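You operate a simulated robot arm through the tools that you are given. There is no shell and no other tool. Be economical: measure what you need, move in short steps, check, and stop when the job is done.

You are at the controls of a simulated robot arm. One attempt, no reset.

TASK
Ready the intake for work: depth wheel leg locked at 6 cm, shaker lever to 2, switch on, test-jog.
Fine: depth lock knob out, wind the depth handwheel with the isolator off, knob home again; jog under a metre.

It is judged by the outcome, as a careful person would: the job done as asked, and still so three seconds after it is handed in. It fails if anything else is knocked over, pushed out of place, dropped, spilled or broken.

THE ROBOT
A 7-joint arm with a two-finger parallel gripper on a trunk, on a base that drives. Base frame: it is fixed to the floor where the robot stands at the start and does not move with it; the origin is under the middle of the robot, x ahead of it, y to its left, z up. Units: mm, degrees, N and s.
With the tool pointing down near the work surface it reaches from about 100 to 700 mm from the robot's upright axis, wherever it stands. Its first joint turns from -115.0 to 115.0 degrees. Places, roughly: depth handwheel [700, 100, 600]; depth lock knob [700, 0, 400]; isolator knob [-300, 800, 900]; jog lever [-100, 600, 900]; rod web [-200, 1800, 500]; shaker lever [-800, 1400, 400]. Payload 3.91 kg.
The tool frame sits at the grasp point between the pads (the TCP): z along the fingers, y along the line on which they close. The tips reach 30 mm beyond it. Largest opening 110 mm; finger width 20, thickness 10; the body of the gripper, 48 by 112 mm, starts 55 mm behind the TCP.
Orientation is that of the tool frame in the base frame, as [roll, pitch, yaw] about the fixed x, y, z axes, in that order (R = Rz(yaw) Ry(pitch) Rx(roll)). With the fingers straight down and closing along the base's y, the tool's x points along the base's -x, its y along +y and its z along -z.

THE INTERFACE
- The arm moves only by the tool drive_tool. Its argument "motion" is a list of rows, each an object of numbers (a shift or turn left out is 0, a gripper value left out holds the last): "tx", "ty", "tz": the shift along the tool's x, y, z in mm; "rx", "ry", "rz": the turn, a rotation vector about the tool's x, y, z in degrees; "gripper": the closure, from 0 (fully open) to 1 (shut). In form: [{"tx": .., "ty": .., "tz": .., "rx": .., "ry": .., "rz": .., "gripper": ..}, ...]. A call has 1 to 8 rows; each row is the pose to reach, as a shift and turn from the pose commanded when the call began, along the tool's axes at that moment. A row lasts 0.2 s, in which the tool goes at most 50 mm and 8.6 degrees; a call with a longer step from one row to the next is refused whole, and so is a gripper value outside its range. A pose out of reach is approached as far as the arm can. The call stops where the force on the tool passes 90 N (or 10 N more than at its start, if that is more) or the arm is blocked; 0.2 s more then pass. The fingers move at their own pace (about 153 mm/s each) and stop on an object; they squeeze with about 27 N. The grip force told is the motor's: it shows also when the fingers shut on nothing. Time passes only in rows, and 0.2 s behind the last, so rows that repeat a pose let the fingers close. The reply holds the time, the measured pose of the TCP, the force on the tool along the base axes, the opening and the grip force, in the units named above and with some noise, with the torque about the TCP (base axes, N m) and any sound that the robot's microphone picked up.
- Cameras (640 x 400 px; columns grow to the right, rows downward): "scene" is now at [195.2, 269.9, 1438.4]; the picture's right is [0.70, -0.71, 0.00], its down [-0.34, -0.33, -0.88] and it looks along [0.63, 0.62, -0.47] (base axes); focal length 214 px, centre (320, 200). "wrist" rides on the gripper at [72, 17, -103] in the tool frame; the picture's right is [-0.23, 0.97, 0.00], its down [-0.76, -0.18, -0.62] and it looks along [-0.61, -0.14, 0.78] (tool axes); focal length 222 px, centre (320, 200). There is no depth. A picture from a camera that has moved, and an enlarged one, comes with that camera's place and axes in the base frame and with its lens. The place of the scene camera against the robot may be out by one fixed shift of up to 25 mm in any direction.
- get_image(camera): a new picture of that camera. The clock stands still meanwhile.
- move_column(by): slides the trunk up (or, below 0, down) by that many mm; the arm and the scene camera ride with it, the base frame stays. It gives what a move gives, with no picture.
- steer(legs): drives the robot by 1 to 6 legs, each [ahead, left, turn to the left] in mm, mm and degrees, along the robot's own axes; the way and the turn of a leg run together, so that a leg with both is an arc; at most 1500 mm and 180 degrees a leg. The arm and the cameras ride along, it lands a little off, and it stops where it bumps. It gives what a move gives.
- head_to(pan, tilt): turns the head with the scene camera to pan (to the left, within 80 degrees either way) and tilt (down, from -29 to 69), counted from straight ahead of the robot. It gives what a move gives.
- zoom(camera, box): a new picture of the part [left, top, right, bottom] of that camera's present view, enlarged. The clock stands still meanwhile.
- hand_in(): hands the job in; it is judged then, once.

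Go step by step. Nothing tells you exact positions but the pictures and the camera data: compare them with the known pose of the tool, close in by small moves and look again before you grip or let go. The budget is 120 turns and 82 pictures, counting those below and the enlarged ones. Unless the task says otherwise, let go and move clear before handing in, and close with one line.

The tools are called by a JSON object that holds its "fn" and its "kwargs". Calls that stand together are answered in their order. drive_tool: Moves the arm, as the interface text tells. Its arguments: {"type":"object","properties":{"motion":{"type":"array","items":{"type":"object","properties":{"tx":{"type":"number"},"ty":{"type":"number"},"tz":{"type":"number"},"rx":{"type":"number"},"ry":{"type":"number"},"rz":{"type":"number"},"gripper":{"type":"number"}}}}},"required":["motion"]} The other tools are called the same way: move_column (by) slides the trunk up or down; steer (legs) drives the base; head_to (pan, tilt) turns the head that bears the scene camera; get_image (camera) takes a picture; zoom (camera, box) takes an enlarged picture of a part of a camera's view; hand_in () hands the job in.

At the start:

```text
time: 0.0
tool_pos: [84.0, 400.1, 1166.7]
orientation: [-178.9, -0.3, 179.6]
wrist_force: [0.2, -0.6, 0.6]
ft_torque: [0.02, -0.02, 0.02]
finger_gap: 110.2
grasp_force: 0.1
trunk travel left (down, up): [-750.0, 240.0]
robot x, y, heading: [0.1, 1.0, -0.3]
head pan, tilt: [60.7, 68.8]
```

scene: 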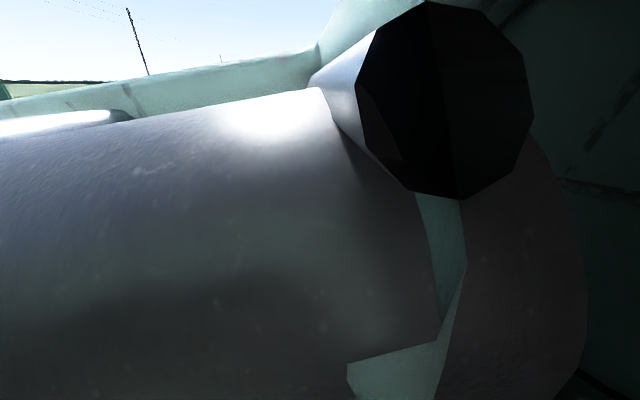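
wrist: 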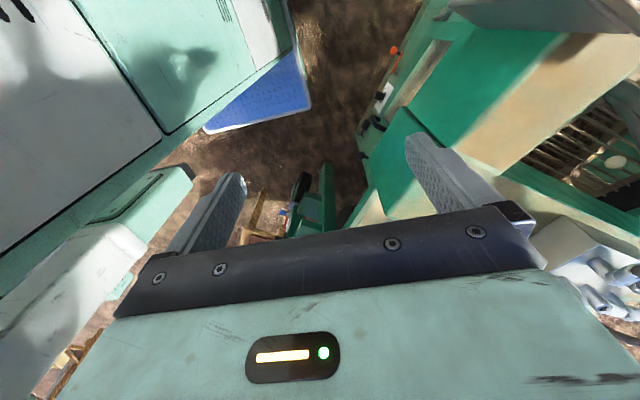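

The scene view is blocked by the arm itself, so I'll turn the head to look ahead at the depth wheel area.

{"fn": "head_to", "kwargs": {"pan": 0, "tilt": 45}}

{"fn": "get_image", "kwargs": {"camera": "scene"}}

```text
time: 1.3
tool_pos: [94.2, 403.4, 1160.8]
orientation: [-178.2, -0.1, 178.4]
wrist_force: [-0.2, -0.4, 0.2]
ft_torque: [0.01, 0.0, 0.01]
finger_gap: 109.9
grasp_force: 0.1
trunk travel left (down, up): [-750.0, 240.0]
robot x, y, heading: [-4.5, 0.1, -0.2]
head pan, tilt: [0.0, 45.0]
```

```text
79 pictures are left
camera scene: at [198.3, 253.3, 1415.8], right [0.57, -0.82, 0.0], down [-0.56, -0.39, -0.73], along [0.6, 0.42, -0.68], focal length 214 px, centre (320, 200)
```

scene: 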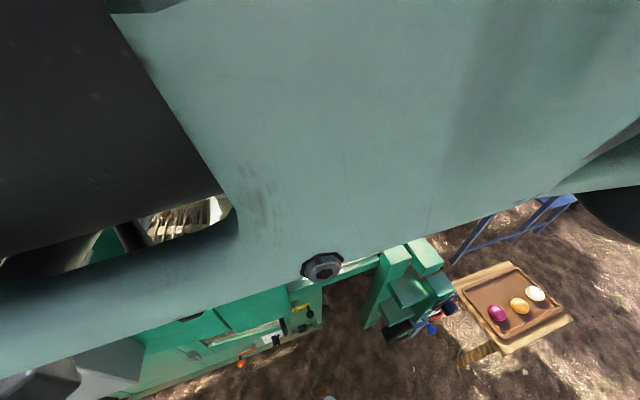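

The head appears not to be where it says (the view is still turned left and the arm fills it). I'll turn it further right and check.

{"fn": "head_to", "kwargs": {"pan": -40, "tilt": 45}}

{"fn": "get_image", "kwargs": {"camera": "scene"}}

```text
time: 2.4
tool_pos: [94.5, 402.8, 1160.7]
orientation: [-178.2, 0.0, 178.5]
wrist_force: [0.8, 0.2, -0.3]
ft_torque: [-0.02, -0.02, -0.04]
finger_gap: 109.9
grasp_force: 0.0
trunk travel left (down, up): [-750.0, 240.0]
robot x, y, heading: [-5.5, -4.3, 0.0]
head pan, tilt: [-40.0, 45.0]
```

```text
78 pictures are left
camera scene: at [198.5, 252.9, 1415.6], right [0.57, -0.82, 0.0], down [-0.56, -0.39, -0.73], along [0.6, 0.42, -0.68], focal length 214 px, centre (320, 200)
```

scene: 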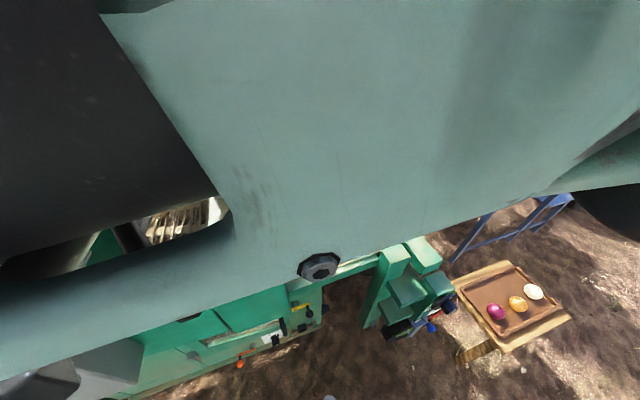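

The head did not turn at all, so it is probably leaning on the arm. I'll lower the tool 150 mm into the gap and see whether it frees the head.

{"fn": "drive_tool", "kwargs": {"motion": [{"tz": 40}, {"tz": 80}, {"tz": 120}, {"tz": 150}, {"tz": 150}]}}

{"fn": "get_image", "kwargs": {"camera": "scene"}}

```text
time: 3.6
tool_pos: [82.5, 399.8, 1017.4]
orientation: [-178.8, -0.3, 179.6]
wrist_force: [-0.2, -0.1, 0.8]
ft_torque: [0.02, 0.0, 0.02]
finger_gap: 109.8
grasp_force: 0.0
trunk travel left (down, up): [-750.0, 240.0]
robot x, y, heading: [0.5, 0.4, 0.1]
head pan, tilt: [-40.0, 45.0]
```

```text
77 pictures are left
camera scene: at [192.8, 153.4, 1413.1], right [-0.64, -0.77, 0.0], down [-0.54, 0.45, -0.71], along [0.54, -0.45, -0.71], focal length 214 px, centre (320, 200)
```

scene: 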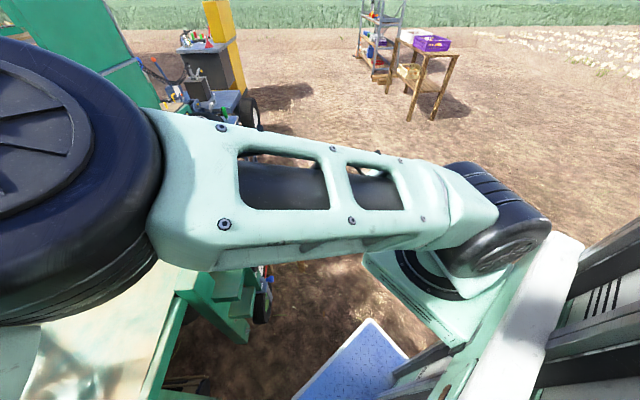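

The head is free now. Next I'll survey ahead and left.

{"fn": "head_to", "kwargs": {"pan": -5, "tilt": 55}}

{"fn": "get_image", "kwargs": {"camera": "scene"}}

{"fn": "head_to", "kwargs": {"pan": 75, "tilt": 35}}

{"fn": "get_image", "kwargs": {"camera": "scene"}}

```text
time: 4.6
tool_pos: [84.4, 400.0, 1018.6]
orientation: [-178.9, -0.2, 179.6]
wrist_force: [-0.9, -0.4, -0.6]
ft_torque: [-0.02, 0.0, 0.0]
finger_gap: 110.0
grasp_force: 0.0
trunk travel left (down, up): [-750.0, 240.0]
robot x, y, heading: [0.5, 0.6, 0.2]
head pan, tilt: [-5.0, 55.0]
```

```text
76 pictures are left
camera scene: at [202.4, 199.4, 1399.7], right [-0.09, -1.0, 0.0], down [-0.82, 0.07, -0.57], along [0.57, -0.05, -0.82], focal length 214 px, centre (320, 200)
```

scene: 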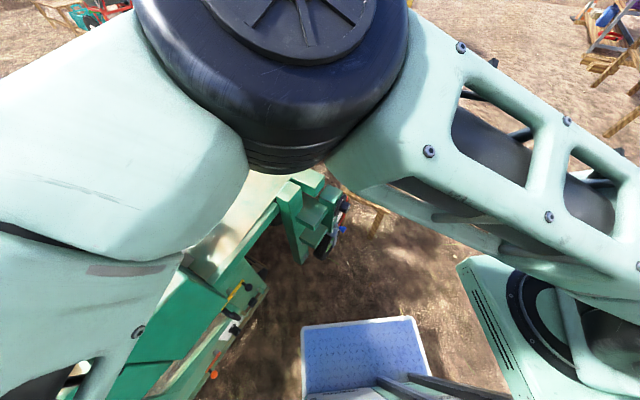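

```text
time: 6.1
tool_pos: [82.6, 399.6, 1017.4]
orientation: [-178.9, -0.1, 179.6]
wrist_force: [0.2, 0.6, 0.3]
ft_torque: [0.02, 0.01, -0.03]
finger_gap: 109.8
grasp_force: 0.1
trunk travel left (down, up): [-750.0, 240.0]
robot x, y, heading: [-3.9, -1.0, -0.2]
head pan, tilt: [75.0, 35.0]
```

```text
75 pictures are left
camera scene: at [153.4, 290.8, 1427.9], right [0.97, -0.26, 0.0], down [-0.15, -0.55, -0.82], along [0.21, 0.79, -0.57], focal length 214 px, centre (320, 200)
```

scene: 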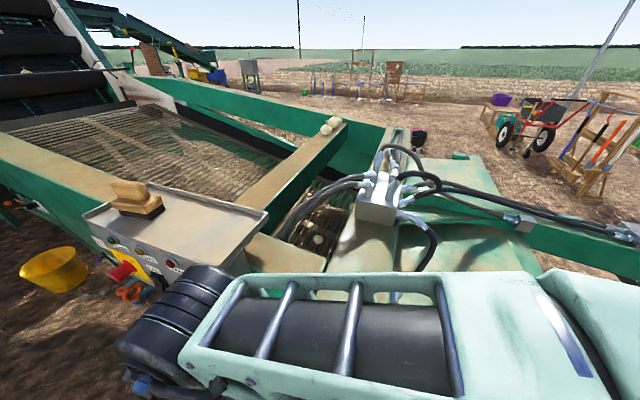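

The control box and rod web of a root-crop intake are visible. I'll zoom in on the box.

{"fn": "zoom", "kwargs": {"camera": "scene", "box": [60, 170, 280, 310]}}

{"fn": "zoom", "kwargs": {"camera": "wrist", "box": [230, 40, 430, 240]}}

```text
2.86 times, centred on (170, 240) of scene
camera zoom: at [153.4, 290.8, 1427.9], right [0.97, -0.26, 0.0], down [-0.15, -0.55, -0.82], along [0.21, 0.79, -0.57], focal length 613 px, centre (749, 86)
```

zoom: 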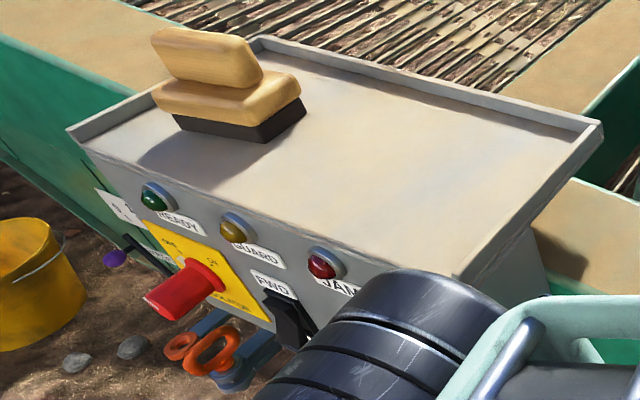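

```text
2.00 times, centred on (330, 140) of wrist
camera zoom: at [11.2, 419.2, 1121.9], right [0.23, 0.97, -0.02], down [0.76, -0.17, 0.62], along [0.6, -0.16, -0.78], focal length 444 px, centre (300, 320)
```

zoom: 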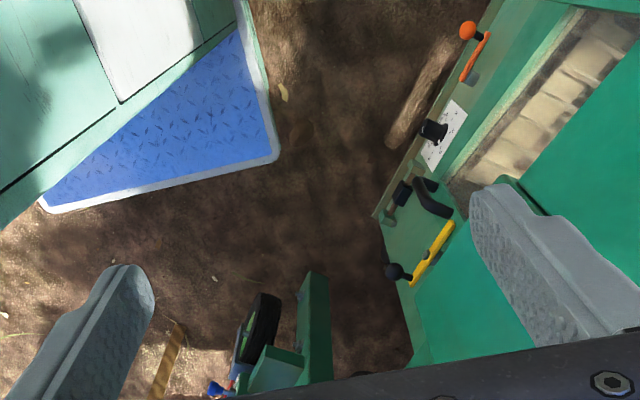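

The machine's panel and controls are clear. I'll now bring the tool forward to view the depth wheel with the wrist camera.

{"fn": "drive_tool", "kwargs": {"motion": [{"tx": -33, "ty": -33}, {"tx": -66, "ty": -66}, {"tx": -99, "ty": -99}, {"tx": -132, "ty": -132}, {"tx": -165, "ty": -165}, {"tx": -165, "ty": -165}]}}

{"fn": "drive_tool", "kwargs": {"motion": [{"tx": -33, "ty": -33}, {"tx": -66, "ty": -66}, {"tx": -99, "ty": -99}, {"tx": -132, "ty": -132}, {"tx": -150, "ty": -150}, {"tx": -150, "ty": -150}]}}

{"fn": "get_image", "kwargs": {"camera": "wrist"}}

{"fn": "get_image", "kwargs": {"camera": "scene"}}

```text
time: 7.5
tool_pos: [246.4, 231.1, 1019.9]
orientation: [-179.0, -0.2, 179.5]
wrist_force: [-0.1, -0.1, 0.2]
ft_torque: [0.01, -0.01, -0.04]
finger_gap: 109.9
grasp_force: 0.0
trunk travel left (down, up): [-750.0, 240.0]
robot x, y, heading: [0.5, -1.8, 0.2]
head pan, tilt: [75.0, 35.0]
```

```text
time: 8.9
tool_pos: [401.3, 85.4, 1023.6]
orientation: [-178.8, -0.2, 179.6]
wrist_force: [-0.4, 0.2, -0.7]
ft_torque: [-0.05, 0.02, 0.02]
finger_gap: 109.9
grasp_force: 0.0
out of reach, approached as far as the arm can: row 4, 5, 6
trunk travel left (down, up): [-750.0, 240.0]
robot x, y, heading: [-1.0, 0.3, -0.1]
head pan, tilt: [75.0, 35.0]
```

```text
72 pictures are left
camera wrist: at [329.3, 104.1, 1128.1], right [0.23, 0.97, -0.02], down [0.76, -0.17, 0.62], along [0.6, -0.16, -0.78], focal length 222 px, centre (320, 200)
```

wrist: 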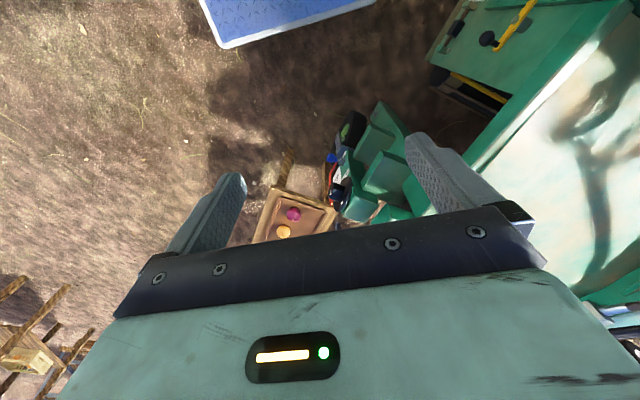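

```text
71 pictures are left
camera scene: at [153.4, 290.8, 1427.9], right [0.97, -0.26, 0.0], down [-0.15, -0.55, -0.82], along [0.21, 0.79, -0.57], focal length 214 px, centre (320, 200)
```

scene: 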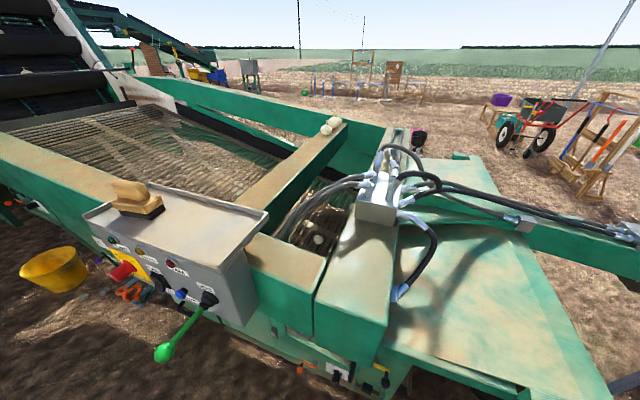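

Now the panel is unobstructed; I'll zoom it, then turn the head towards the depth wheel.

{"fn": "zoom", "kwargs": {"camera": "scene", "box": [80, 210, 260, 370]}}

{"fn": "head_to", "kwargs": {"pan": 5, "tilt": 50}}

{"fn": "get_image", "kwargs": {"camera": "scene"}}

```text
2.50 times, centred on (170, 290) of scene
camera zoom: at [153.4, 290.8, 1427.9], right [0.97, -0.26, 0.0], down [-0.15, -0.55, -0.82], along [0.21, 0.79, -0.57], focal length 536 px, centre (695, -25)
```

zoom: 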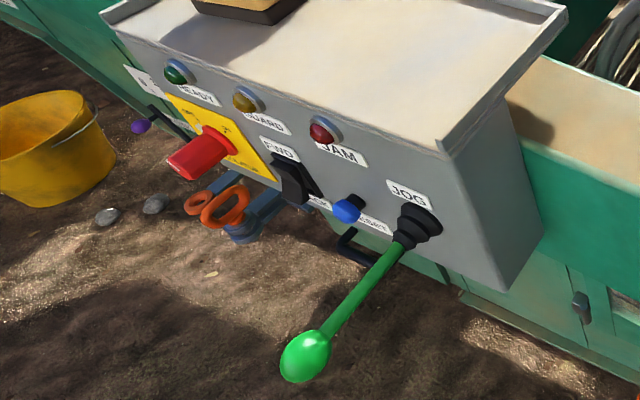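

```text
time: 10.3
tool_pos: [401.7, 85.1, 1023.6]
orientation: [-178.9, -0.2, 179.7]
wrist_force: [0.1, -0.1, -0.1]
ft_torque: [0.01, 0.0, 0.01]
finger_gap: 110.0
grasp_force: 0.1
trunk travel left (down, up): [-750.0, 240.0]
robot x, y, heading: [-2.1, 3.3, 0.1]
head pan, tilt: [5.0, 50.0]
```

```text
69 pictures are left
camera scene: at [207.3, 212.4, 1406.2], right [0.09, -1.0, 0.0], down [-0.76, -0.07, -0.64], along [0.64, 0.06, -0.77], focal length 214 px, centre (320, 200)
```

scene: 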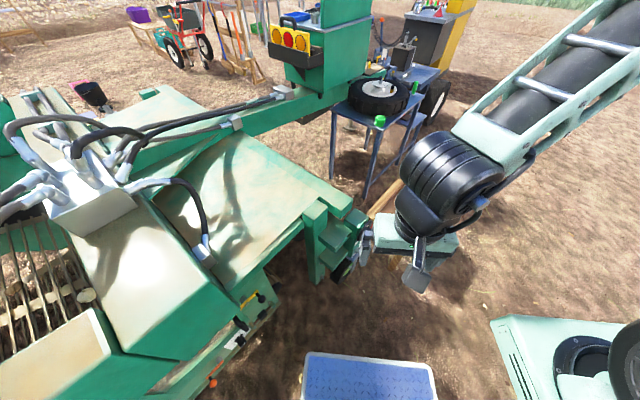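

The depth leg hangs on the front corner of the machine. Let me zoom on it from both cameras.

{"fn": "zoom", "kwargs": {"camera": "scene", "box": [280, 180, 400, 290]}}

{"fn": "zoom", "kwargs": {"camera": "wrist", "box": [230, 90, 430, 230]}}

```text
3.64 times, centred on (340, 235) of scene
camera zoom: at [207.3, 212.4, 1406.2], right [0.09, -1.0, 0.0], down [-0.76, -0.07, -0.64], along [0.64, 0.06, -0.77], focal length 780 px, centre (247, 73)
```

zoom: 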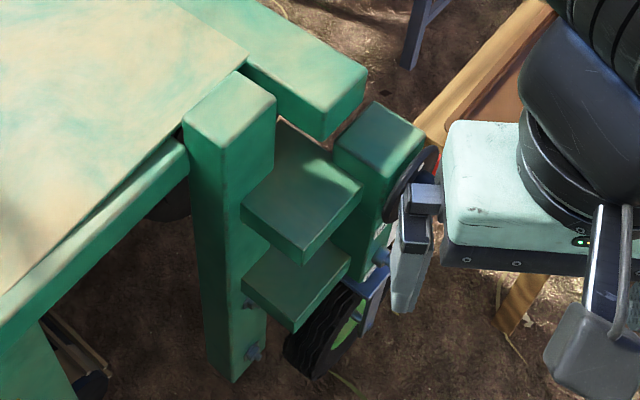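

```text
2.86 times, centred on (330, 160) of wrist
camera zoom: at [329.2, 104.4, 1128.1], right [0.23, 0.97, -0.02], down [0.76, -0.17, 0.62], along [0.6, -0.16, -0.78], focal length 635 px, centre (291, 314)
```

zoom: 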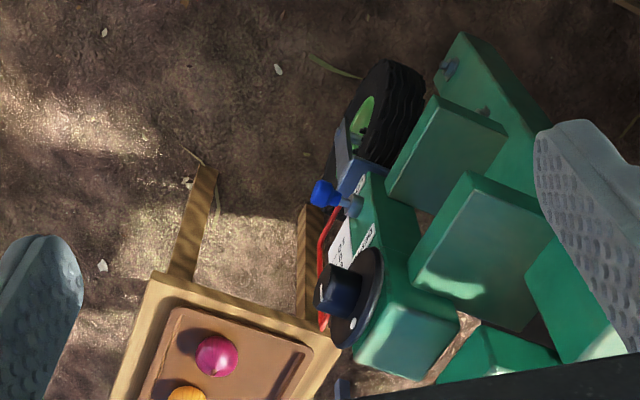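

The handwheel (about [725,50,595]) and blue lock knob (about [690,45,430]) face −y, with a tray of onions beside them at x≳800. I'll drive round to the −y side: first right, then turn left 90°, then sidestep.

{"fn": "head_to", "kwargs": {"pan": -75, "tilt": 40}}

{"fn": "get_image", "kwargs": {"camera": "scene"}}

```text
time: 11.9
tool_pos: [402.3, 83.7, 1025.4]
orientation: [-179.0, -0.1, 179.6]
wrist_force: [-0.1, 0.0, 0.1]
ft_torque: [-0.02, -0.01, 0.02]
finger_gap: 110.1
grasp_force: 0.1
trunk travel left (down, up): [-750.0, 240.0]
robot x, y, heading: [-0.1, -0.7, -0.1]
head pan, tilt: [-75.0, 40.0]
```

```text
66 pictures are left
camera scene: at [152.6, 123.6, 1420.3], right [-0.97, -0.26, 0.0], down [-0.17, 0.62, -0.77], along [0.2, -0.74, -0.64], focal length 214 px, centre (320, 200)
```

scene: 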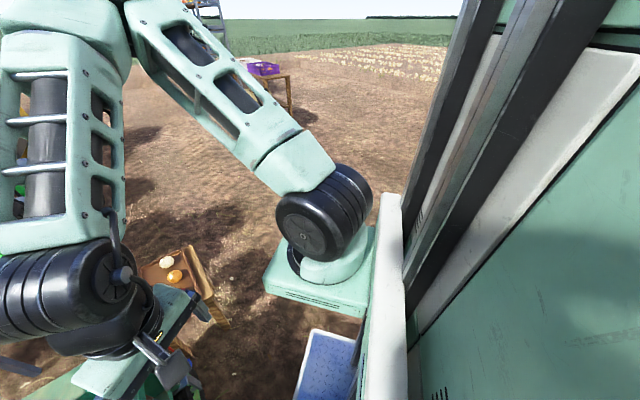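

The right side is clear, so I'll drive.

{"fn": "steer", "kwargs": {"legs": [[0, -650, 0], [0, 0, 90], [0, -400, 0]]}}

{"fn": "head_to", "kwargs": {"pan": -35, "tilt": 50}}

{"fn": "get_image", "kwargs": {"camera": "scene"}}

```text
time: 21.5
tool_pos: [306.8, -262.3, 1023.3]
orientation: [-178.9, -0.2, -90.1]
wrist_force: [0.4, -0.2, -1.1]
ft_torque: [-0.01, 0.0, -0.03]
finger_gap: 110.1
grasp_force: 0.0
trunk travel left (down, up): [-750.0, 240.0]
robot x, y, heading: [393.6, -660.0, 90.3]
head pan, tilt: [-75.0, 40.0]
```

```text
time: 22.5
tool_pos: [305.4, -262.5, 1023.0]
orientation: [-178.9, -0.3, -90.1]
wrist_force: [0.1, 0.6, 0.6]
ft_torque: [-0.03, -0.01, 0.02]
finger_gap: 109.9
grasp_force: 0.0
trunk travel left (down, up): [-750.0, 240.0]
robot x, y, heading: [397.5, -662.7, 90.1]
head pan, tilt: [-35.0, 50.0]
```

```text
65 pictures are left
camera scene: at [220.2, -458.4, 1406.2], right [0.82, -0.57, 0.0], down [-0.44, -0.63, -0.64], along [0.37, 0.53, -0.77], focal length 214 px, centre (320, 200)
```

scene: 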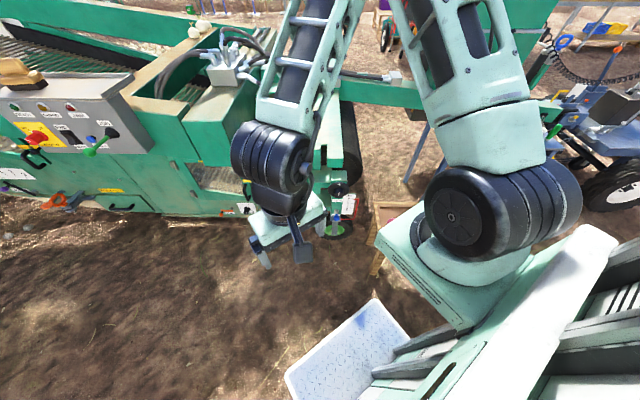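

I'll lower the trunk 350 mm to bring tool and camera nearer the leg's height.

{"fn": "move_column", "kwargs": {"by": -350}}

{"fn": "head_to", "kwargs": {"pan": -25, "tilt": 38}}

{"fn": "get_image", "kwargs": {"camera": "scene"}}

```text
time: 26.0
tool_pos: [306.6, -263.5, 674.1]
orientation: [-178.9, -0.2, -90.1]
wrist_force: [0.7, -0.4, -0.3]
ft_torque: [0.0, 0.0, 0.0]
finger_gap: 109.9
grasp_force: 0.0
trunk travel left (down, up): [-400.0, 590.0]
robot x, y, heading: [393.0, -661.3, 90.3]
head pan, tilt: [-35.0, 50.0]
```

```text
time: 26.7
tool_pos: [307.1, -262.9, 673.9]
orientation: [-178.9, -0.2, -90.1]
wrist_force: [0.4, -0.7, -0.1]
ft_torque: [-0.01, 0.01, 0.02]
finger_gap: 109.9
grasp_force: 0.0
trunk travel left (down, up): [-400.0, 590.0]
robot x, y, heading: [394.4, -665.6, 90.4]
head pan, tilt: [-25.0, 38.0]
```

```text
64 pictures are left
camera scene: at [212.4, -443.4, 1073.3], right [0.91, -0.42, 0.0], down [-0.26, -0.56, -0.79], along [0.33, 0.72, -0.62], focal length 214 px, centre (320, 200)
```

scene: 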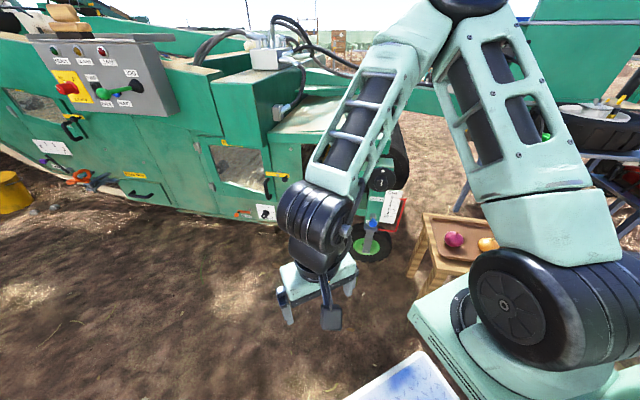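

{"fn": "zoom", "kwargs": {"camera": "scene", "box": [340, 130, 440, 270]}}

{"fn": "zoom", "kwargs": {"camera": "scene", "box": [0, 30, 200, 230]}}

```text
2.86 times, centred on (390, 200) of scene
camera zoom: at [212.4, -443.4, 1073.3], right [0.91, -0.42, 0.0], down [-0.26, -0.56, -0.79], along [0.33, 0.72, -0.62], focal length 613 px, centre (120, 200)
```

zoom: 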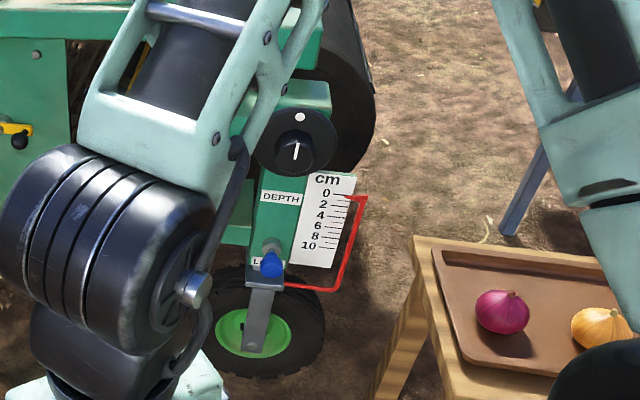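

```text
2.00 times, centred on (100, 130) of scene
camera zoom: at [212.4, -443.4, 1073.3], right [0.91, -0.42, 0.0], down [-0.26, -0.56, -0.79], along [0.33, 0.72, -0.62], focal length 429 px, centre (760, 340)
```

zoom: 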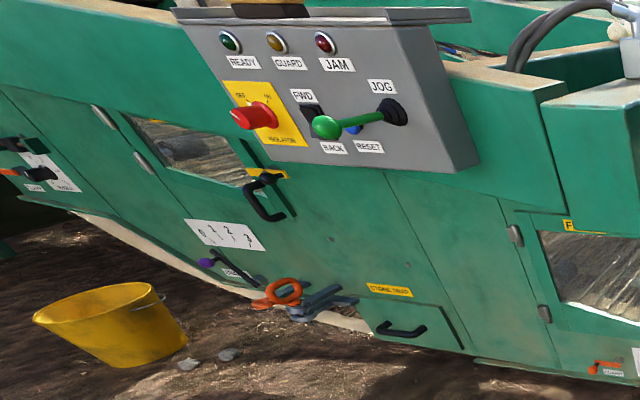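

The scale reads about 0.5–1 cm now (red pointer), handwheel and blue lock knob clearly seen. I'll swing the tool to point toward +y, fingers closing vertically, camera on the left.

{"fn": "drive_tool", "kwargs": {"motion": [{"tx": -23, "ty": -18, "tz": 7, "rx": -4.33, "ry": -4.33, "rz": 4.33}, {"tx": -46, "ty": -36, "tz": 14, "rx": -8.66, "ry": -8.66, "rz": 8.66}, {"tx": -69, "ty": -54, "tz": 21, "rx": -13, "ry": -13, "rz": 13}, {"tx": -92, "ty": -72, "tz": 27, "rx": -17.3, "ry": -17.3, "rz": 17.3}, {"tx": -115, "ty": -90, "tz": 34, "rx": -21.6, "ry": -21.6, "rz": 21.6}, {"tx": -138, "ty": -108, "tz": 41, "rx": -26, "ry": -26, "rz": 26}, {"tx": -161, "ty": -126, "tz": 48, "rx": -30.3, "ry": -30.3, "rz": 30.3}, {"tx": -183, "ty": -143, "tz": 54, "rx": -34.65, "ry": -34.65, "rz": 34.65}]}}

{"fn": "drive_tool", "kwargs": {"motion": [{"rx": -4.33, "ry": -4.33, "rz": 4.33}, {"rx": -8.66, "ry": -8.66, "rz": 8.66}, {"rx": -13, "ry": -13, "rz": 13}, {"rx": -17.3, "ry": -17.3, "rz": 17.3}, {"rx": -21.6, "ry": -21.6, "rz": 21.6}, {"rx": -26, "ry": -26, "rz": 26}, {"rx": -30.3, "ry": -30.3, "rz": 30.3}, {"rx": -34.65, "ry": -34.65, "rz": 34.65}]}}

{"fn": "get_image", "kwargs": {"camera": "wrist"}}

{"fn": "get_image", "kwargs": {"camera": "scene"}}

```text
time: 28.5
tool_pos: [452.8, -34.8, 610.6]
orientation: [135.8, 20.0, -134.8]
wrist_force: [0.2, 0.0, 1.0]
ft_torque: [0.03, 0.02, 0.01]
finger_gap: 110.2
grasp_force: 0.1
out of reach, approached as far as the arm can: row 1, 2, 3, 4, 5, 6, 7, 8
trunk travel left (down, up): [-400.0, 590.0]
robot x, y, heading: [393.3, -663.3, 90.4]
head pan, tilt: [-25.0, 38.0]
```

```text
time: 30.3
tool_pos: [466.5, -30.3, 618.3]
orientation: [88.6, 4.5, 179.2]
wrist_force: [0.3, 1.0, -0.3]
ft_torque: [0.02, 0.0, 0.07]
finger_gap: 109.9
grasp_force: 0.0
out of reach, approached as far as the arm can: row 1, 2, 3, 4, 5, 6
trunk travel left (down, up): [-400.0, 590.0]
robot x, y, heading: [392.3, -661.4, 90.3]
head pan, tilt: [-25.0, 38.0]
```

```text
61 pictures are left
camera wrist: at [392.6, -133.7, 628.5], right [0.15, -0.03, 0.99], down [0.77, -0.63, -0.13], along [0.63, 0.78, -0.08], focal length 222 px, centre (320, 200)
```

wrist: 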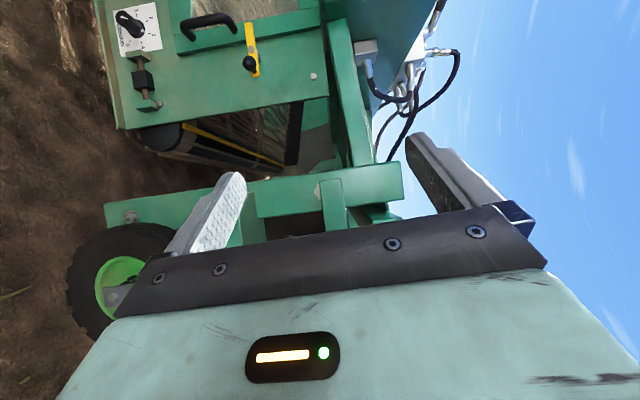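

```text
60 pictures are left
camera scene: at [212.5, -443.3, 1073.4], right [0.91, -0.42, 0.0], down [-0.26, -0.56, -0.79], along [0.33, 0.72, -0.62], focal length 214 px, centre (320, 200)
```

scene: 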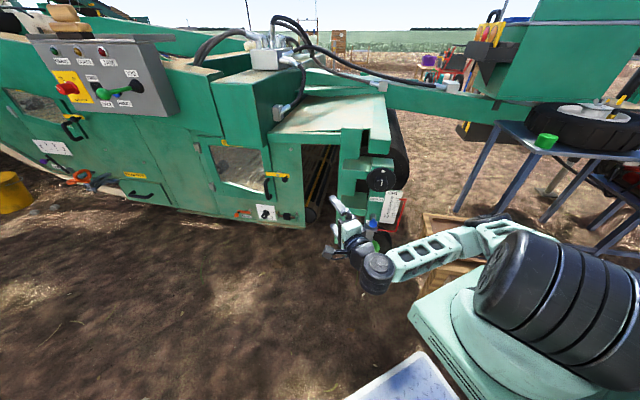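

The arm has stretched with its forearm passing near the tray; I'll check that nothing is touched.

{"fn": "zoom", "kwargs": {"camera": "scene", "box": [300, 120, 540, 320]}}

```text
2.00 times, centred on (420, 220) of scene
camera zoom: at [212.5, -443.3, 1073.4], right [0.91, -0.42, 0.0], down [-0.26, -0.56, -0.79], along [0.33, 0.72, -0.62], focal length 429 px, centre (120, 160)
```

zoom: 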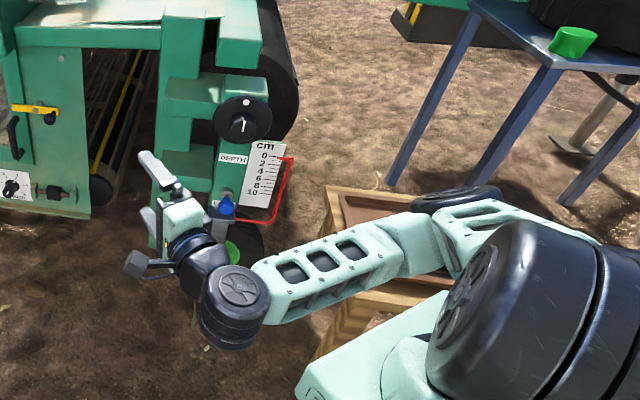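

The elbow is folded because the robot stands too close; it overhangs the tray. I'll raise the trunk a bit, then back off and shift left.

{"fn": "move_column", "kwargs": {"by": 100}}

{"fn": "steer", "kwargs": {"legs": [[-250, 130, 0]]}}

{"fn": "drive_tool", "kwargs": {"motion": [{"tz": 40}, {"tz": 80}, {"tz": 120}, {"tz": 160}, {"tz": 200}, {"tz": 200}]}}

{"fn": "get_image", "kwargs": {"camera": "scene"}}

```text
time: 31.6
tool_pos: [467.0, -31.6, 718.4]
orientation: [88.6, 4.4, 179.3]
wrist_force: [-0.1, -1.0, 0.6]
ft_torque: [-0.04, 0.0, 0.01]
finger_gap: 109.9
grasp_force: 0.0
trunk travel left (down, up): [-500.0, 490.0]
robot x, y, heading: [395.6, -664.9, 90.3]
head pan, tilt: [-25.0, 38.0]
```

```text
time: 33.6
tool_pos: [341.2, -279.9, 718.8]
orientation: [88.6, 4.4, 179.6]
wrist_force: [-0.5, 0.2, 0.1]
ft_torque: [-0.01, 0.01, -0.03]
finger_gap: 110.1
grasp_force: 0.0
trunk travel left (down, up): [-500.0, 490.0]
robot x, y, heading: [274.4, -916.7, 90.8]
head pan, tilt: [-25.0, 38.0]
```

```text
time: 35.0
tool_pos: [342.0, -77.3, 723.6]
orientation: [88.6, 4.4, 179.5]
wrist_force: [-0.1, -1.0, 0.2]
ft_torque: [0.0, 0.03, -0.01]
finger_gap: 109.4
grasp_force: 0.1
trunk travel left (down, up): [-500.0, 490.0]
robot x, y, heading: [270.7, -915.9, 90.7]
head pan, tilt: [-25.0, 38.0]
```

```text
58 pictures are left
camera scene: at [89.0, -694.1, 1173.3], right [0.91, -0.41, 0.0], down [-0.25, -0.56, -0.79], along [0.33, 0.72, -0.62], focal length 214 px, centre (320, 200)
```

scene: 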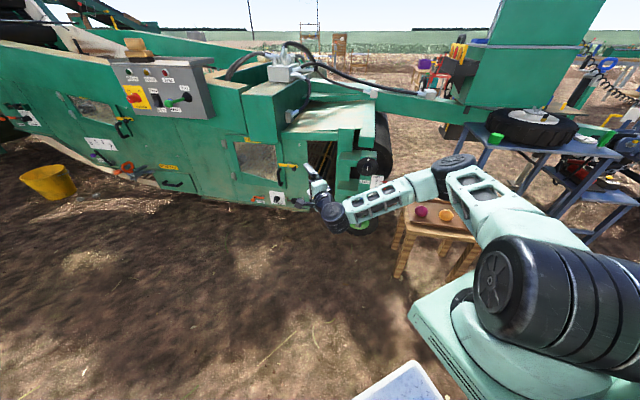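

Clear now. I'll move the tool to a staging pose in front of the leg, yawed 25° and levelled.

{"fn": "drive_tool", "kwargs": {"motion": [{"tx": -35, "ty": -20, "tz": -6, "ry": -3.6, "rx": 0.2, "rz": 0.6}, {"tx": -71, "ty": -40, "tz": -13, "ry": -7.2, "rx": 0.4, "rz": 1.2}, {"tx": -106, "ty": -60, "tz": -20, "ry": -10.8, "rx": 0.6, "rz": 1.9}, {"tx": -142, "ty": -81, "tz": -26, "ry": -14.4, "rx": 0.8, "rz": 2.5}, {"tx": -177, "ty": -101, "tz": -33, "ry": -18, "rx": 1, "rz": 3.1}, {"tx": -212, "ty": -121, "tz": -39, "ry": -21.5, "rx": 1.2, "rz": 3.8}, {"tx": -248, "ty": -142, "tz": -46, "ry": -25, "rx": 1.4, "rz": 4.4}, {"tx": -248, "ty": -142, "tz": -46, "ry": -25, "rx": 1.4, "rz": 4.4}]}}

{"fn": "get_image", "kwargs": {"camera": "wrist"}}

{"fn": "get_image", "kwargs": {"camera": "scene"}}

```text
time: 36.8
tool_pos: [599.2, -123.0, 601.6]
orientation: [89.2, -0.6, 154.5]
wrist_force: [-0.4, -0.3, 0.7]
ft_torque: [-0.03, 0.0, 0.02]
finger_gap: 110.2
grasp_force: 0.0
trunk travel left (down, up): [-500.0, 490.0]
robot x, y, heading: [272.1, -915.9, 90.6]
head pan, tilt: [-25.0, 38.0]
```

```text
57 pictures are left
camera wrist: at [489.8, -185.6, 618.2], right [0.21, -0.11, 0.97], down [0.42, -0.89, -0.19], along [0.88, 0.45, -0.14], focal length 222 px, centre (320, 200)
```

wrist: 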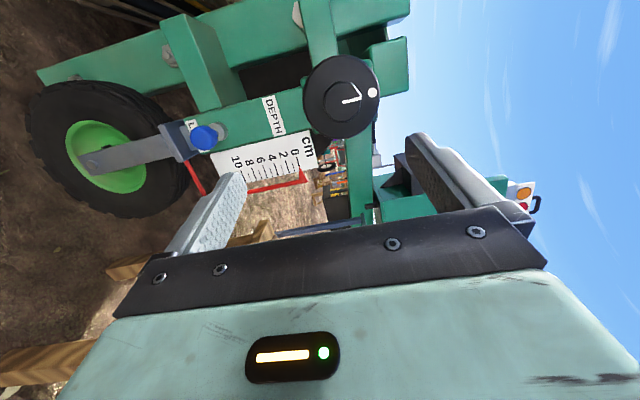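

```text
56 pictures are left
camera scene: at [89.0, -694.1, 1173.3], right [0.91, -0.41, 0.0], down [-0.25, -0.56, -0.79], along [0.33, 0.72, -0.62], focal length 214 px, centre (320, 200)
```

scene: 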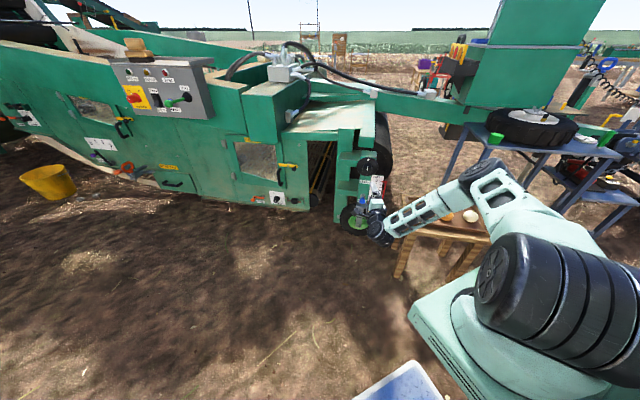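

The wrist view is excellent: lock knob ≈[693,52,432], handwheel ≈[695,55,628]. I'll descend to a stage ~120 mm before the lock knob.

{"fn": "drive_tool", "kwargs": {"motion": [{"ty": -40, "tx": -3}, {"ty": -80, "tx": -6}, {"ty": -120, "tx": -9, "tz": 10}, {"ty": -150, "tx": -11, "tz": 35}, {"ty": -170, "tx": -11, "tz": 60}, {"ty": -170, "tx": -11, "tz": 60}]}}

{"fn": "get_image", "kwargs": {"camera": "wrist"}}

{"fn": "zoom", "kwargs": {"camera": "scene", "box": [310, 120, 510, 280]}}

```text
time: 38.4
tool_pos: [668.6, -32.4, 503.6]
orientation: [82.7, 1.4, 154.7]
wrist_force: [1.3, -0.4, 0.0]
ft_torque: [0.03, -0.03, 0.01]
finger_gap: 110.0
grasp_force: 0.0
trunk travel left (down, up): [-500.0, 490.0]
robot x, y, heading: [272.3, -913.6, 90.4]
head pan, tilt: [-25.0, 38.0]
stopped in row 6: the arm was blocked; the commanded pose is now the measured one
```

```text
55 pictures are left
camera wrist: at [557.6, -96.3, 507.2], right [0.14, -0.2, 0.97], down [0.44, -0.87, -0.24], along [0.89, 0.46, -0.03], focal length 222 px, centre (320, 200)
```

wrist: 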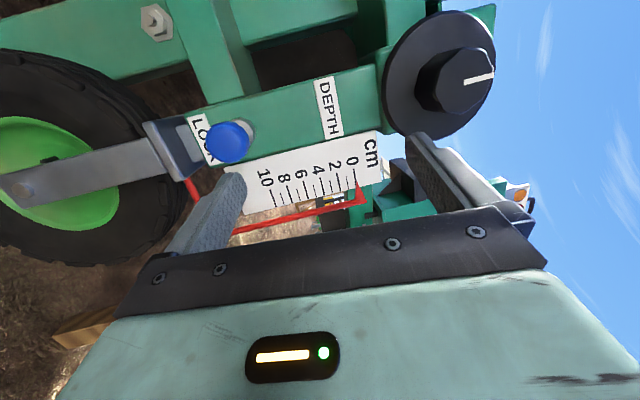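

```text
2.50 times, centred on (410, 200) of scene
camera zoom: at [89.0, -694.0, 1173.3], right [0.91, -0.41, 0.0], down [-0.25, -0.56, -0.79], along [0.33, 0.72, -0.62], focal length 536 px, centre (95, 200)
```

zoom: 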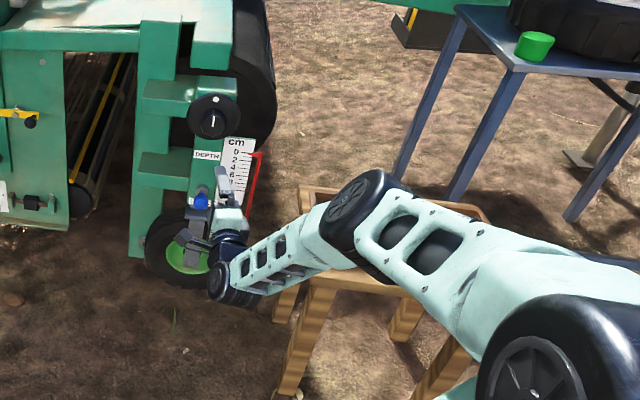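

The arm got blocked, probably the elbow coming down onto the tray. I'll raise the trunk straight up and look.

{"fn": "move_column", "kwargs": {"by": 150}}

{"fn": "get_image", "kwargs": {"camera": "scene"}}

```text
time: 40.1
tool_pos: [670.5, -32.8, 654.8]
orientation: [82.9, 1.3, 154.6]
wrist_force: [-0.5, 0.1, 0.1]
ft_torque: [-0.02, 0.03, -0.02]
finger_gap: 110.1
grasp_force: 0.0
trunk travel left (down, up): [-650.0, 340.0]
robot x, y, heading: [270.1, -914.3, 90.6]
head pan, tilt: [-25.0, 38.0]
```

```text
53 pictures are left
camera scene: at [89.0, -694.1, 1323.3], right [0.91, -0.41, 0.0], down [-0.25, -0.56, -0.79], along [0.33, 0.72, -0.62], focal length 214 px, centre (320, 200)
```

scene: 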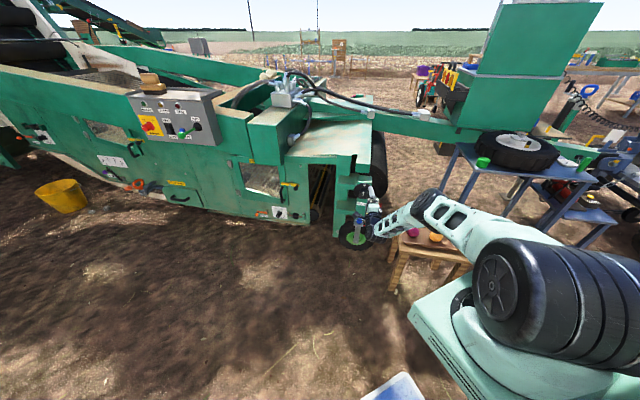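

{"fn": "zoom", "kwargs": {"camera": "scene", "box": [330, 170, 510, 310]}}

```text
2.86 times, centred on (420, 240) of scene
camera zoom: at [89.0, -694.1, 1323.3], right [0.91, -0.41, 0.0], down [-0.25, -0.56, -0.79], along [0.33, 0.72, -0.62], focal length 613 px, centre (34, 86)
```

zoom: 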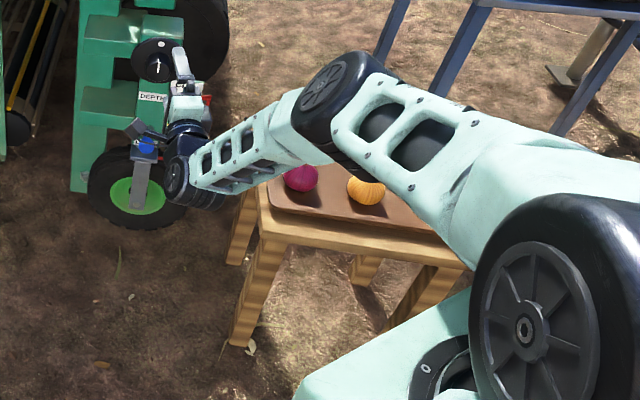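

Nothing is disturbed (onions in place). I'll reposition the base so the elbow falls well away from the tray: robot to about [0,−670], heading 45°.

{"fn": "drive_tool", "kwargs": {"motion": [{"tz": -40}, {"tz": -80}, {"tz": -120}, {"tz": -160}, {"tz": -160}]}}

{"fn": "steer", "kwargs": {"legs": [[0, 280, 0], [0, 0, -45], [165, 165, 0]]}}

{"fn": "head_to", "kwargs": {"pan": 0, "tilt": 40}}

{"fn": "get_image", "kwargs": {"camera": "scene"}}

```text
time: 41.3
tool_pos: [601.5, -179.3, 629.9]
orientation: [83.2, 1.1, 154.6]
wrist_force: [0.1, -1.1, 0.3]
ft_torque: [-0.03, -0.01, 0.0]
finger_gap: 110.1
grasp_force: 0.1
trunk travel left (down, up): [-650.0, 340.0]
robot x, y, heading: [269.2, -912.0, 90.5]
head pan, tilt: [-25.0, 38.0]
```

```text
time: 46.6
tool_pos: [730.7, -381.0, 629.7]
orientation: [83.1, 1.0, 110.5]
wrist_force: [-0.2, 0.7, -0.3]
ft_torque: [0.02, 0.01, 0.0]
finger_gap: 109.8
grasp_force: 0.0
trunk travel left (down, up): [-650.0, 340.0]
robot x, y, heading: [-16.1, -681.0, 46.4]
head pan, tilt: [-25.0, 38.0]
```

```text
time: 47.5
tool_pos: [731.7, -381.6, 629.9]
orientation: [83.1, 1.1, 110.5]
wrist_force: [-0.3, 0.0, 0.8]
ft_torque: [0.01, 0.03, -0.02]
finger_gap: 110.1
grasp_force: 0.0
trunk travel left (down, up): [-650.0, 340.0]
robot x, y, heading: [-14.7, -676.4, 46.6]
head pan, tilt: [0.0, 40.0]
```

```text
51 pictures are left
camera scene: at [-21.2, -372.6, 1320.3], right [0.72, -0.69, 0.0], down [-0.44, -0.47, -0.77], along [0.53, 0.56, -0.64], focal length 214 px, centre (320, 200)
```

scene: 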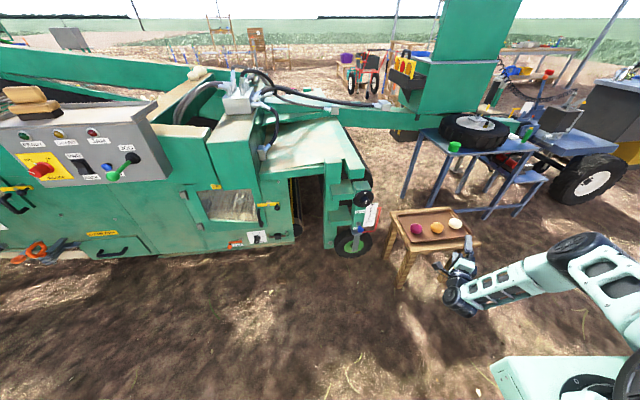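

Now swing the tool left to face the leg, levelled.

{"fn": "drive_tool", "kwargs": {"motion": [{"tx": 42, "ty": 0, "tz": -20, "ry": 4, "rx": 1}, {"tx": 84, "tz": -40, "ry": 8, "rx": 2}, {"tx": 126, "tz": -55, "ry": 12, "rx": 3}, {"tx": 168, "tz": -60, "ry": 16, "rx": 4}, {"tx": 210, "tz": -65, "ry": 20, "rx": 5}, {"tx": 252, "tz": -70, "ry": 25, "rx": 6}, {"tx": 295, "tz": -72, "ry": 30, "rx": 7}, {"tx": 295, "tz": -72, "ry": 30, "rx": 7}]}}

{"fn": "get_image", "kwargs": {"camera": "wrist"}}

{"fn": "get_image", "kwargs": {"camera": "scene"}}

```text
time: 49.3
tool_pos: [560.0, -128.1, 613.1]
orientation: [91.4, 2.6, 140.5]
wrist_force: [-0.9, 0.2, -0.3]
ft_torque: [-0.01, 0.0, 0.01]
finger_gap: 110.1
grasp_force: 0.0
trunk travel left (down, up): [-650.0, 340.0]
robot x, y, heading: [-16.9, -680.8, 46.4]
head pan, tilt: [0.0, 40.0]
```

```text
50 pictures are left
camera wrist: at [437.3, -161.5, 630.6], right [0.16, -0.1, 0.98], down [0.19, -0.97, -0.13], along [0.97, 0.21, -0.13], focal length 222 px, centre (320, 200)
```

wrist: 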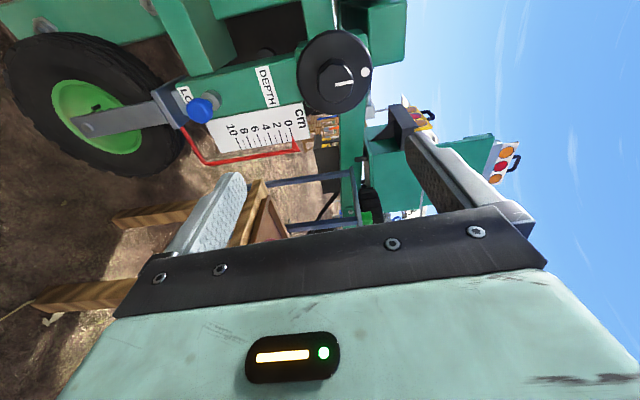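

```text
49 pictures are left
camera scene: at [-21.4, -372.5, 1320.3], right [0.73, -0.69, 0.0], down [-0.44, -0.47, -0.77], along [0.53, 0.56, -0.64], focal length 214 px, centre (320, 200)
```

scene: 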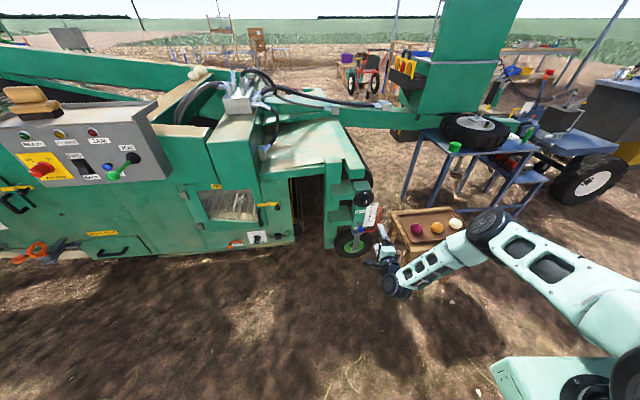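

Elbow is clear of the tray now. Lowering to 110 mm short of the lock knob (≈[697,53,435]).

{"fn": "drive_tool", "kwargs": {"motion": [{"ty": -40, "tx": 3}, {"ty": -80, "tx": 6, "tz": 10}, {"ty": -120, "tx": 10, "tz": 30}, {"ty": -150, "tx": 14, "tz": 65}, {"ty": -175, "tx": 17, "tz": 100}, {"ty": -175, "tx": 17, "tz": 120}, {"ty": -175, "tx": 17, "tz": 120}]}}

{"fn": "get_image", "kwargs": {"camera": "wrist"}}

```text
time: 50.2
tool_pos: [670.6, -37.4, 640.5]
orientation: [79.1, 5.0, 139.5]
wrist_force: [1.0, 0.1, 0.4]
ft_torque: [-0.01, 0.0, -0.01]
finger_gap: 109.9
grasp_force: 0.1
out of reach, approached as far as the arm can: row 4
trunk travel left (down, up): [-650.0, 340.0]
robot x, y, heading: [-19.4, -679.7, 46.5]
head pan, tilt: [0.0, 40.0]
stopped in row 4: the arm was blocked; the commanded pose is now the measured one
```

```text
48 pictures are left
camera wrist: at [548.7, -70.5, 632.3], right [-0.01, -0.23, 0.97], down [0.22, -0.95, -0.23], along [0.97, 0.21, 0.06], focal length 222 px, centre (320, 200)
```

wrist: 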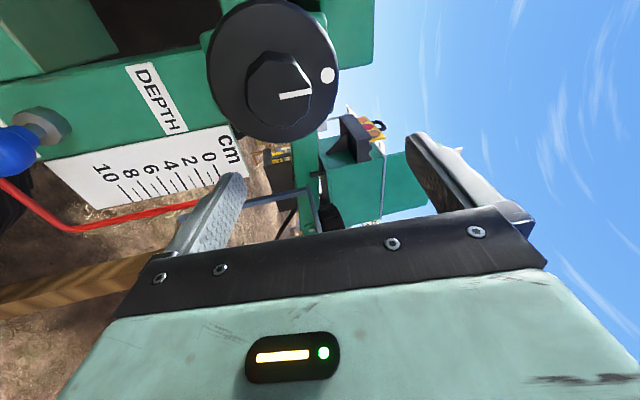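

The arm hit a wrist limit (tool too far below the shoulder), not an object. I'll retract, level the tool, and lower the trunk by 200 so the knob is nearer shoulder height.

{"fn": "drive_tool", "kwargs": {"motion": [{"tz": -40, "rx": 3}, {"tz": -80, "rx": 6}, {"tz": -120, "rx": 9}, {"tz": -120, "rx": 12}, {"tz": -120, "rx": 12}]}}

{"fn": "move_column", "kwargs": {"by": -200}}

{"fn": "get_image", "kwargs": {"camera": "scene"}}

{"fn": "get_image", "kwargs": {"camera": "wrist"}}

```text
time: 51.4
tool_pos: [596.0, -128.4, 615.5]
orientation: [91.1, 5.0, 139.4]
wrist_force: [-0.8, -0.1, 0.1]
ft_torque: [-0.02, -0.02, 0.04]
finger_gap: 110.3
grasp_force: 0.1
trunk travel left (down, up): [-650.0, 340.0]
robot x, y, heading: [-16.5, -675.8, 46.6]
head pan, tilt: [0.0, 40.0]
```

```text
time: 53.5
tool_pos: [597.6, -128.3, 416.0]
orientation: [91.2, 5.0, 139.6]
wrist_force: [0.0, 0.7, -0.2]
ft_torque: [-0.02, -0.01, 0.0]
finger_gap: 110.1
grasp_force: 0.0
trunk travel left (down, up): [-450.0, 540.0]
robot x, y, heading: [-22.6, -678.2, 46.3]
head pan, tilt: [0.0, 40.0]
```

```text
47 pictures are left
camera scene: at [-21.5, -372.5, 1120.4], right [0.73, -0.69, 0.0], down [-0.44, -0.47, -0.77], along [0.53, 0.56, -0.64], focal length 214 px, centre (320, 200)
```

scene: 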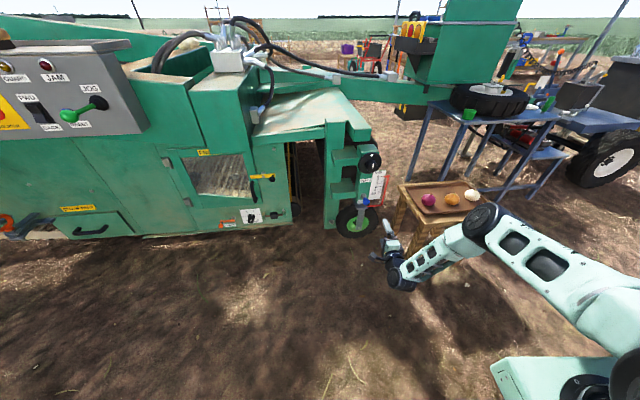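

```text
46 pictures are left
camera wrist: at [473.7, -158.9, 428.6], right [0.12, -0.08, 0.99], down [0.18, -0.98, -0.1], along [0.98, 0.19, -0.1], focal length 222 px, centre (320, 200)
```

wrist: 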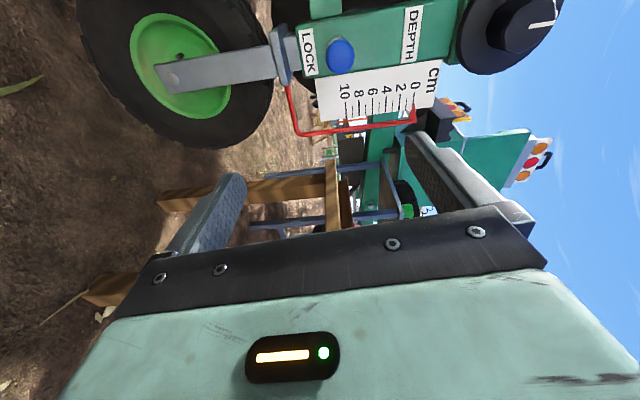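

Knob now measured at ≈[697,50,441]. Pre-close to ~60 mm and approach to 50 mm short.

{"fn": "drive_tool", "kwargs": {"motion": [{"tx": 10, "ty": 8, "tz": 30, "rz": 1.5, "gripper": 0.45}, {"tx": 20, "ty": 16, "tz": 60, "rz": 3}, {"tx": 30, "ty": 24, "tz": 100, "rz": 5}, {"tx": 37, "ty": 32, "tz": 130, "rz": 5}, {"tx": 37, "ty": 32, "tz": 150, "rz": 5}, {"tx": 37, "ty": 32, "tz": 150, "rz": 5}]}}

{"fn": "get_image", "kwargs": {"camera": "wrist"}}

```text
time: 54.9
tool_pos: [663.2, 11.0, 441.2]
orientation: [91.2, 0.0, 139.5]
wrist_force: [0.8, -0.1, -0.5]
ft_torque: [0.0, 0.04, -0.01]
finger_gap: 60.6
grasp_force: 0.0
trunk travel left (down, up): [-450.0, 540.0]
robot x, y, heading: [-20.5, -680.6, 46.6]
head pan, tilt: [0.0, 40.0]
```

```text
45 pictures are left
camera wrist: at [541.9, -19.3, 460.5], right [0.18, -0.13, 0.97], down [0.17, -0.97, -0.17], along [0.97, 0.2, -0.16], focal length 222 px, centre (320, 200)
```

wrist: 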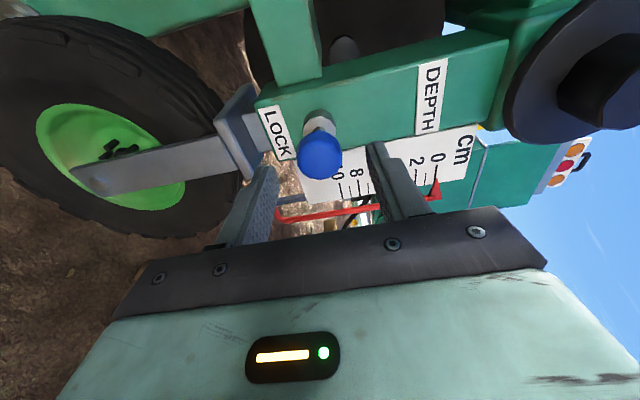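

Well aligned. Advance 45 mm and close on the blue ball.

{"fn": "drive_tool", "kwargs": {"motion": [{"tz": 20}, {"tz": 35}, {"tz": 45}, {"tz": 45}, {"tz": 45, "gripper": 1}, {"tz": 45, "gripper": 1}, {"tz": 45, "gripper": 1}]}}

{"fn": "get_image", "kwargs": {"camera": "wrist"}}

```text
time: 56.5
tool_pos: [703.3, 41.6, 466.6]
orientation: [91.3, -0.2, 139.4]
wrist_force: [-19.6, -48.9, -53.0]
ft_torque: [-1.23, 0.03, -0.23]
finger_gap: 83.7
grasp_force: 27.6
out of reach, approached as far as the arm can: row 2, 3, 4, 5, 6, 7
trunk travel left (down, up): [-450.0, 540.0]
robot x, y, heading: [-15.6, -682.3, 46.8]
head pan, tilt: [0.0, 40.0]
stopped in row 7: the force on the tool passed its limit at 137 N (the readings are from after the stop); the commanded pose is now the measured one
```

```text
44 pictures are left
camera wrist: at [581.8, 10.9, 486.7], right [0.19, -0.13, 0.97], down [0.17, -0.97, -0.17], along [0.97, 0.2, -0.16], focal length 222 px, centre (320, 200)
```

wrist: 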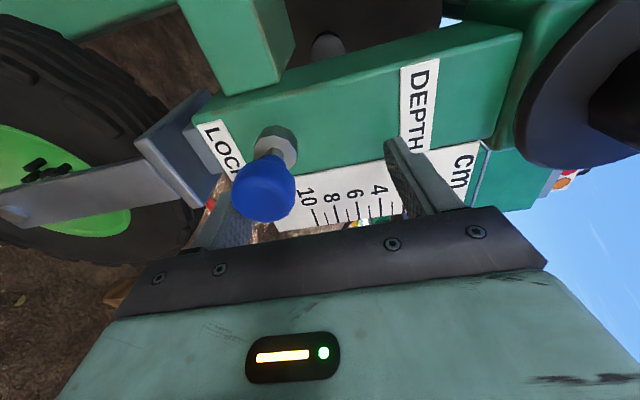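

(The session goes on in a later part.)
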